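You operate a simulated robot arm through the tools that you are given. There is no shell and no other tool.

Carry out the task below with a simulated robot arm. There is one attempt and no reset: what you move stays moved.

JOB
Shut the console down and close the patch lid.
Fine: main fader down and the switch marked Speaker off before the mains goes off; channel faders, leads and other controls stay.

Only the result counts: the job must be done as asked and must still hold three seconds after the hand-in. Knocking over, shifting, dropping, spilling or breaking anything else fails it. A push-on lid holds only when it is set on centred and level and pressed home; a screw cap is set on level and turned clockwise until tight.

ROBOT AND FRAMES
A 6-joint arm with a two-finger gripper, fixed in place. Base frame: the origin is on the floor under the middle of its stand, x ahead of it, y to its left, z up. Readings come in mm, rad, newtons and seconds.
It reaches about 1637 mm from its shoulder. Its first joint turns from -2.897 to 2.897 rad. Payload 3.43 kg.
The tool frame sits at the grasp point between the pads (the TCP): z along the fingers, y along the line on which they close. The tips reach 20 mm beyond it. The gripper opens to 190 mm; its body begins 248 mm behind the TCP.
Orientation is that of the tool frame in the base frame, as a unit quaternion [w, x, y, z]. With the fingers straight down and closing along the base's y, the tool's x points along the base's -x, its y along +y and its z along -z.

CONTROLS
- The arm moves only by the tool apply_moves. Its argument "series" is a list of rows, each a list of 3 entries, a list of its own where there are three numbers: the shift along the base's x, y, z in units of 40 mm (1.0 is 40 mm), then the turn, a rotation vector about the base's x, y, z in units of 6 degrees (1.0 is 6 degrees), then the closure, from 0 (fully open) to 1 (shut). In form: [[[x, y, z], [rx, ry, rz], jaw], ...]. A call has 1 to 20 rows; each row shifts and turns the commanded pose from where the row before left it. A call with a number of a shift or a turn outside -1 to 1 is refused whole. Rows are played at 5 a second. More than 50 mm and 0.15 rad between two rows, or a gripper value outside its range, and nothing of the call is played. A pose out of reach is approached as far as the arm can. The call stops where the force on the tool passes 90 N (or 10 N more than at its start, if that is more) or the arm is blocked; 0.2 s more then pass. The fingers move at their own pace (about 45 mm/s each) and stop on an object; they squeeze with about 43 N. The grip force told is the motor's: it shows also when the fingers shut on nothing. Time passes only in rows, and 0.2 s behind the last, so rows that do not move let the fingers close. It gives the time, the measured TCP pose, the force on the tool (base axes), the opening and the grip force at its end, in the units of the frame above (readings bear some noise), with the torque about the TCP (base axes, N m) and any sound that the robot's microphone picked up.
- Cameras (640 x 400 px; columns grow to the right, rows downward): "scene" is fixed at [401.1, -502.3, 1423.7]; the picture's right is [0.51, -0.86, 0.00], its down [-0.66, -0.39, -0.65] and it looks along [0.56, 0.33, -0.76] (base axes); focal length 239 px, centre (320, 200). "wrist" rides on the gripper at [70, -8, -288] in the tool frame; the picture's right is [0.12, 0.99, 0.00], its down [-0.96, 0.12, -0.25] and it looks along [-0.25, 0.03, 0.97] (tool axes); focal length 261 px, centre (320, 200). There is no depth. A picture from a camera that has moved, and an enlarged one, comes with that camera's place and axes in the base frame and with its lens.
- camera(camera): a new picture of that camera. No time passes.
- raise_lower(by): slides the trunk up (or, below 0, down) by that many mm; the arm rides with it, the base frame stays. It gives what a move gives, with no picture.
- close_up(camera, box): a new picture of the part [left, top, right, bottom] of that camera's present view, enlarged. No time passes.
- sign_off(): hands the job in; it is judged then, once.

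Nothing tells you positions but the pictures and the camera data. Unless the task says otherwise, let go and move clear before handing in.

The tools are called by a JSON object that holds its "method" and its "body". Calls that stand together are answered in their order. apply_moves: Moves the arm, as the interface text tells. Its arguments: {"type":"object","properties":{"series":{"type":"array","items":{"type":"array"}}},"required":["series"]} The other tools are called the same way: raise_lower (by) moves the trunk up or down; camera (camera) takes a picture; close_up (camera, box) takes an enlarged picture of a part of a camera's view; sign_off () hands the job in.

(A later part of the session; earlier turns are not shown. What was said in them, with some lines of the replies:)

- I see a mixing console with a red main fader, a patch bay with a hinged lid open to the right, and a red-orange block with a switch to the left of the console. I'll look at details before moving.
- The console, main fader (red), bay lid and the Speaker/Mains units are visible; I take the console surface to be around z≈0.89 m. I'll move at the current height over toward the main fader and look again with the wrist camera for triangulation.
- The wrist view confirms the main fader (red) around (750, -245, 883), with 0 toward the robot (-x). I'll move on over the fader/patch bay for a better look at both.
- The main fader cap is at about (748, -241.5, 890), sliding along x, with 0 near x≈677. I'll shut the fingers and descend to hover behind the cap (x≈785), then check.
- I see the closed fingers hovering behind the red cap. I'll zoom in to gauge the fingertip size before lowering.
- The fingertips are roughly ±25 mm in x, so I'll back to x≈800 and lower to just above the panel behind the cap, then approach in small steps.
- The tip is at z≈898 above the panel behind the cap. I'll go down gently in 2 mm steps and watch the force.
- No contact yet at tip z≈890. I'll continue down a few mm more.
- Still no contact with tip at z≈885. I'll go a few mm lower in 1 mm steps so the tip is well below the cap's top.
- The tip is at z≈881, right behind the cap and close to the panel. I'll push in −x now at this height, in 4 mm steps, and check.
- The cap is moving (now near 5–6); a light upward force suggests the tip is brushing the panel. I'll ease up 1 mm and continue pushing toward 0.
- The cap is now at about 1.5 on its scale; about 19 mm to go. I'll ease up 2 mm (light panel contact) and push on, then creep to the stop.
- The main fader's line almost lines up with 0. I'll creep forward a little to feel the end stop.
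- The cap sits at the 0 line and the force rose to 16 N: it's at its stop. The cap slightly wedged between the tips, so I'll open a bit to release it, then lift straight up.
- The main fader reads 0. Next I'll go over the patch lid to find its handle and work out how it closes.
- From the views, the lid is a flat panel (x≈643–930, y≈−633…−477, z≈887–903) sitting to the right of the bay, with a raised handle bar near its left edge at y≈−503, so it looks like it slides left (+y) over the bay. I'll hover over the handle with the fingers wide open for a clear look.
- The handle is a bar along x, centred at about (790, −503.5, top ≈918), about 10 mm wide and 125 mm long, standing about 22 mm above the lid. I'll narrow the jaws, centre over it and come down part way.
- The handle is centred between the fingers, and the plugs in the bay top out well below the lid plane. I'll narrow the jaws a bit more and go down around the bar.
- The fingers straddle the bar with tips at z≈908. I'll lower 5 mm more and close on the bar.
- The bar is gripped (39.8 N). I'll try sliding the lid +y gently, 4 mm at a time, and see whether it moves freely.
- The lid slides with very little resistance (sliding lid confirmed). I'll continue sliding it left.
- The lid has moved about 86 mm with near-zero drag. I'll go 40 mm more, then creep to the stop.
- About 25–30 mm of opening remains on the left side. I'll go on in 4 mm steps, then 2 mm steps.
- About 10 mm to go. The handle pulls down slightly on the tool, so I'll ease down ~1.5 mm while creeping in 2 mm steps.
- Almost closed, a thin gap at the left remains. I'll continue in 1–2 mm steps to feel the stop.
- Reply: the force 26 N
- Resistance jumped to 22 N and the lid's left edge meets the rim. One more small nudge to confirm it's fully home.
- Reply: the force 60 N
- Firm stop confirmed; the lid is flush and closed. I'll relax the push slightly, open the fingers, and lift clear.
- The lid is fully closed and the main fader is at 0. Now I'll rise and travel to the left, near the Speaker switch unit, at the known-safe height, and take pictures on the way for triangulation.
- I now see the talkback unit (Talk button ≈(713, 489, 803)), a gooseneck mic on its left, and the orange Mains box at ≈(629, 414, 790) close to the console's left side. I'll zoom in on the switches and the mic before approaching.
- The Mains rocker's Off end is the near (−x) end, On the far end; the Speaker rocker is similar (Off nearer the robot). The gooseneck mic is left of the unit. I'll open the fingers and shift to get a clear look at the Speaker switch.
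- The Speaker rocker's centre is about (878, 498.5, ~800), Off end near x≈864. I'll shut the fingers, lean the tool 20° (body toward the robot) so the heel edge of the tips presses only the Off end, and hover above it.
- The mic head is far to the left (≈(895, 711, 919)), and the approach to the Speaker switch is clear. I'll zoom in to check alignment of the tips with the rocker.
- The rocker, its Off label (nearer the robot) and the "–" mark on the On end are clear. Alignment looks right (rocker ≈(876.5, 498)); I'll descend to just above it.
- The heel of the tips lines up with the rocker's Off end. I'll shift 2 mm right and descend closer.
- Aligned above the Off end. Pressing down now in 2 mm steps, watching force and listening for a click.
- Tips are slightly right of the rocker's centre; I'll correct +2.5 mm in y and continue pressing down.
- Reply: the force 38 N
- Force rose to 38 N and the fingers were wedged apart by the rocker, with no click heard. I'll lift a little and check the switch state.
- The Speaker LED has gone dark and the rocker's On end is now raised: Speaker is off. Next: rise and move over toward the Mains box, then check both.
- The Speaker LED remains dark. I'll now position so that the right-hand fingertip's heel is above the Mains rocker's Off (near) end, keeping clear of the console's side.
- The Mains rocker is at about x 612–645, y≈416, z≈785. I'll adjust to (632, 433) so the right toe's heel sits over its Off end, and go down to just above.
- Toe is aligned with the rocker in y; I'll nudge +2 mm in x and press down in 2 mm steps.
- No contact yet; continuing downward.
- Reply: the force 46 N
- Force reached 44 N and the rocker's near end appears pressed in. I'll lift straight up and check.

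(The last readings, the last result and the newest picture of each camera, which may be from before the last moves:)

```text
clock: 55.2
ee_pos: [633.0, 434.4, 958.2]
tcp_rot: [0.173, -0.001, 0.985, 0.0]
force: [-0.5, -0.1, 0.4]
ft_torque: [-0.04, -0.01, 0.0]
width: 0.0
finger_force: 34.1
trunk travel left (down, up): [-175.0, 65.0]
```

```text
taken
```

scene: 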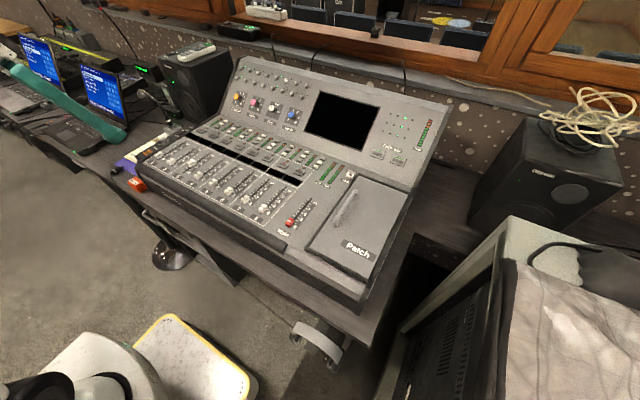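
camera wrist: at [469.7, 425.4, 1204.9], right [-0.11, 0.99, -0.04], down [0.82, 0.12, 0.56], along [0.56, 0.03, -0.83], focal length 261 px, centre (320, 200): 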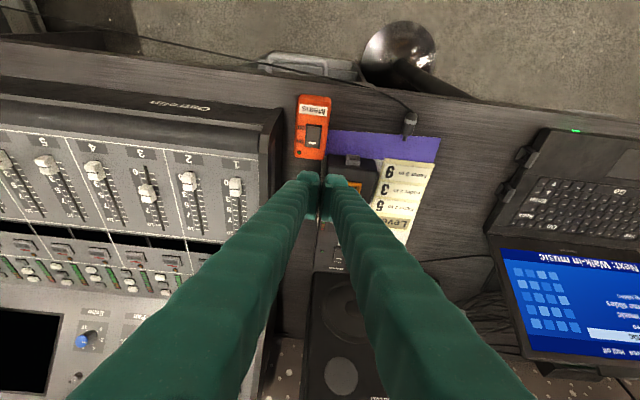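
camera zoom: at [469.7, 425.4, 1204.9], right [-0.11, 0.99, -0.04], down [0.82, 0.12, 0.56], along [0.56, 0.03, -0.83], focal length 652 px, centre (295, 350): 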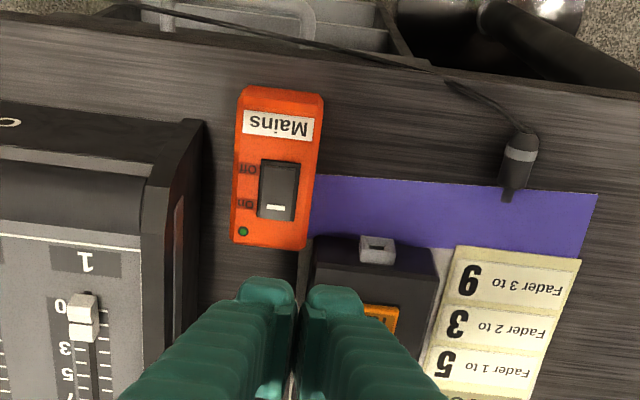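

The console has gone dark and the Mains LED is out, so the shutdown worked. I'll lift clear, straighten the tool, open the fingers away from everything, and verify all items.

{"method": "apply_moves", "body": {"series": [[[0, 0, 0.9], [0, 0, 0], 1], [[0, 0, 0.9], [0, 0, 0], 1], [[0, 0, 0.9], [0, 0, 0], 1], [[0, 0, 0.5], [0, 0.833, 0], 1], [[0, 0, 0], [0, 0.833, 0], 1], [[0, 0, 0], [0, 0.833, 0], 1], [[0, 0, 0], [0, 0.834, 0], 1], [[0.5, -0.8, 0], [0, 0, 0], 0.5], [[0.5, -0.8, 0], [0, 0, 0], 0.5], [[0.5, -0.8, 0], [0, 0, 0], 0.3], [[0, -0.8, 0], [0, 0, 0], 0.3], [[0, 0, 0], [0, 0, 0], 0.3], [[0, 0, 0], [0, 0, 0], 0.3]]}}

{"method": "camera", "body": {"camera": "wrist"}}

{"method": "close_up", "body": {"camera": "scene", "box": [120, 80, 280, 200]}}

{"method": "close_up", "body": {"camera": "scene", "box": [240, 140, 420, 280]}}

{"method": "close_up", "body": {"camera": "wrist", "box": [360, 60, 520, 280]}}

```text
clock: 58.0
ee_pos: [692.3, 305.6, 1086.1]
tcp_rot: [0.0, 0.0, 1.0, 0.0]
force: [-0.1, -0.1, -0.2]
ft_torque: [0.0, 0.01, 0.02]
width: 122.7
finger_force: 0.1
trunk travel left (down, up): [-175.0, 65.0]
```

```text
taken
camera wrist: at [623.8, 295.1, 1373.0], right [-0.12, 0.99, 0.0], down [0.96, 0.12, 0.25], along [0.25, 0.03, -0.97], focal length 261 px, centre (320, 200)
```

wrist: 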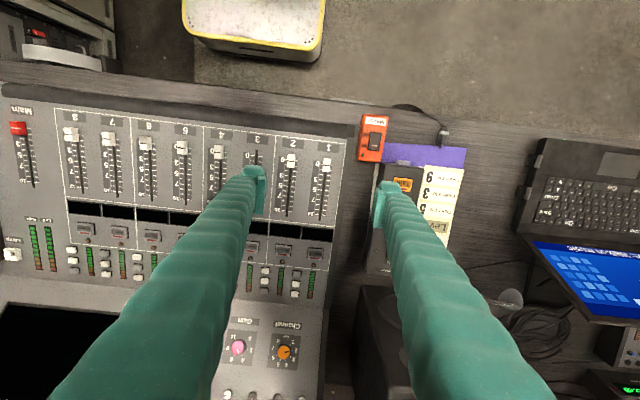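

```text
3.33 times, centred on (200, 140) of scene
camera zoom: at [401.1, -502.3, 1423.7], right [0.51, -0.86, 0.0], down [-0.66, -0.39, -0.65], along [0.56, 0.33, -0.76], focal length 797 px, centre (720, 400)
```

zoom: 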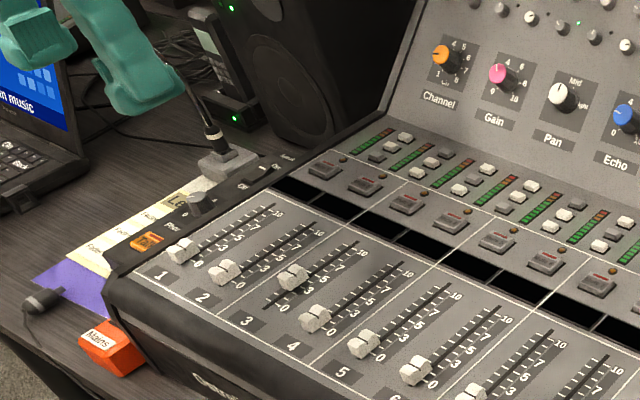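

```text
2.86 times, centred on (330, 210) of scene
camera zoom: at [401.1, -502.3, 1423.7], right [0.51, -0.86, 0.0], down [-0.66, -0.39, -0.65], along [0.56, 0.33, -0.76], focal length 683 px, centre (291, 171)
```

zoom: 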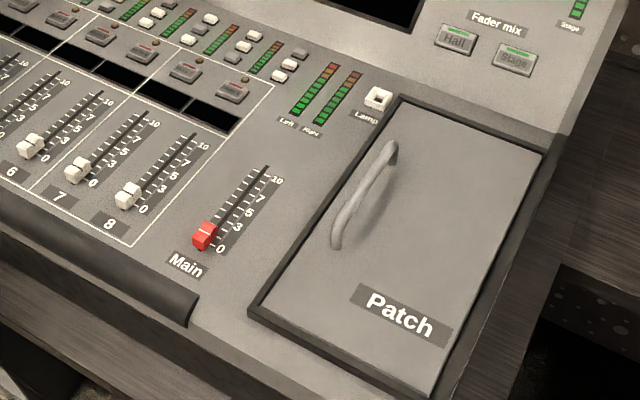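

```text
1.82 times, centred on (440, 170) of wrist
camera zoom: at [623.8, 295.1, 1373.0], right [-0.12, 0.99, 0.0], down [0.96, 0.12, 0.25], along [0.25, 0.03, -0.97], focal length 474 px, centre (102, 254)
```

zoom: 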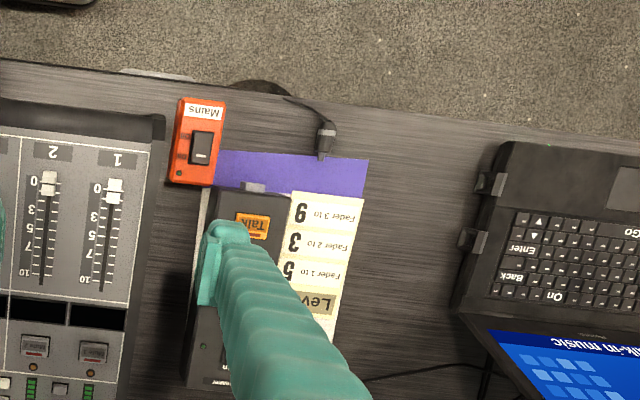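

Everything looks right so far. A last close check of the lid edges, main fader, and the two switches before hand-in.

{"method": "close_up", "body": {"camera": "scene", "box": [300, 165, 415, 285]}}

{"method": "close_up", "body": {"camera": "scene", "box": [160, 110, 210, 160]}}

{"method": "close_up", "body": {"camera": "scene", "box": [280, 200, 320, 240]}}

{"method": "close_up", "body": {"camera": "wrist", "box": [350, 105, 400, 170]}}

```text
3.33 times, centred on (358, 225) of scene
camera zoom: at [401.1, -502.3, 1423.7], right [0.51, -0.86, 0.0], down [-0.66, -0.39, -0.65], along [0.56, 0.33, -0.76], focal length 797 px, centre (195, 117)
```

zoom: 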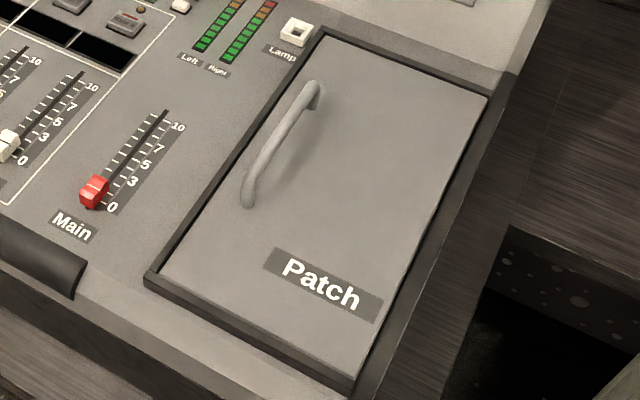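

```text
8.00 times, centred on (185, 135) of scene
camera zoom: at [401.1, -502.3, 1423.7], right [0.51, -0.86, 0.0], down [-0.66, -0.39, -0.65], along [0.56, 0.33, -0.76], focal length 1913 px, centre (1400, 720)
```

zoom: 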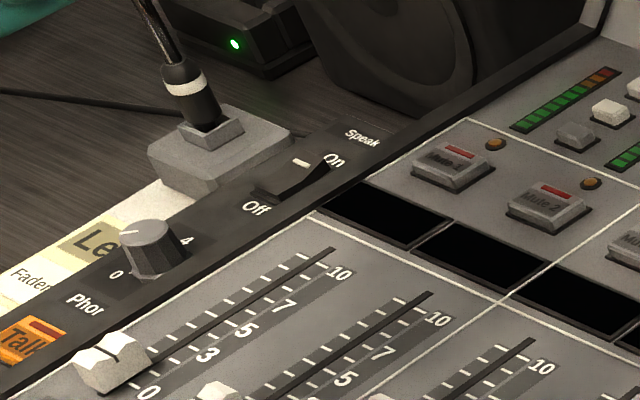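

```text
10.00 times, centred on (300, 220) of scene
camera zoom: at [401.1, -502.3, 1423.7], right [0.51, -0.86, 0.0], down [-0.66, -0.39, -0.65], along [0.56, 0.33, -0.76], focal length 2391 px, centre (520, 0)
```

zoom: 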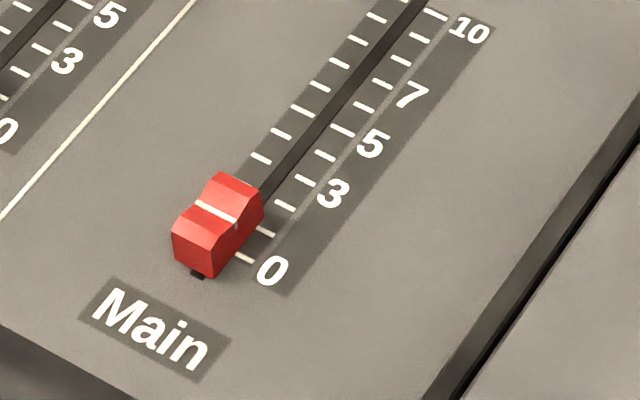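

```text
6.15 times, centred on (375, 138) of wrist
camera zoom: at [623.8, 295.1, 1373.0], right [-0.12, 0.99, 0.0], down [0.96, 0.12, 0.25], along [0.25, 0.03, -0.97], focal length 1604 px, centre (-18, 585)
```

zoom: 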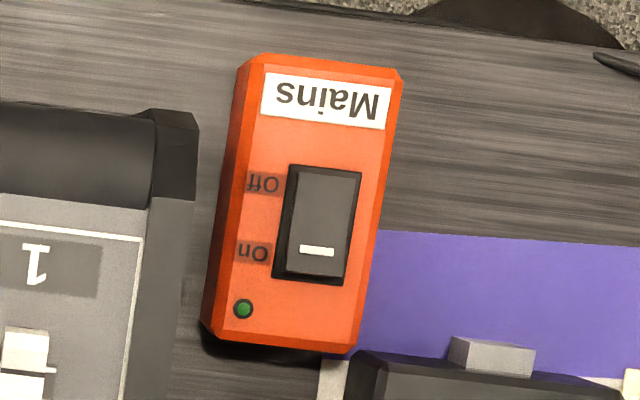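

Everything checks out: the main fader sits at 0, and the Speaker and Mains rockers are both off with their LEDs out. The console is dark, the patch lid is closed flush, and the arm is clear, so I'm handing in.

{"method": "sign_off", "body": {}}

```text
The job is handed in.
```

The console is shut down and the patch lid is closed; I've handed the job in and haven't seen a verdict yet.

- **Main fader:** I pushed it down to its stop, and the cap lines up with the 0 mark.
- **Speaker switch:** it is off and its light is out. I did this after the fader and before the mains.
- **Mains:** it is off, its light is out, and the console screen and channel displays have gone dark.
- **Patch lid:** I slid it across the bay by its handle until it stopped firmly. It sits flush inside the rim.

In the final pictures the channel faders and other controls look as they did at the start. The leads are now under the lid. Before the lid covered them they were undisturbed, and it slid across with almost no resistance. The arm let go of everything and was clear before the hand-in.
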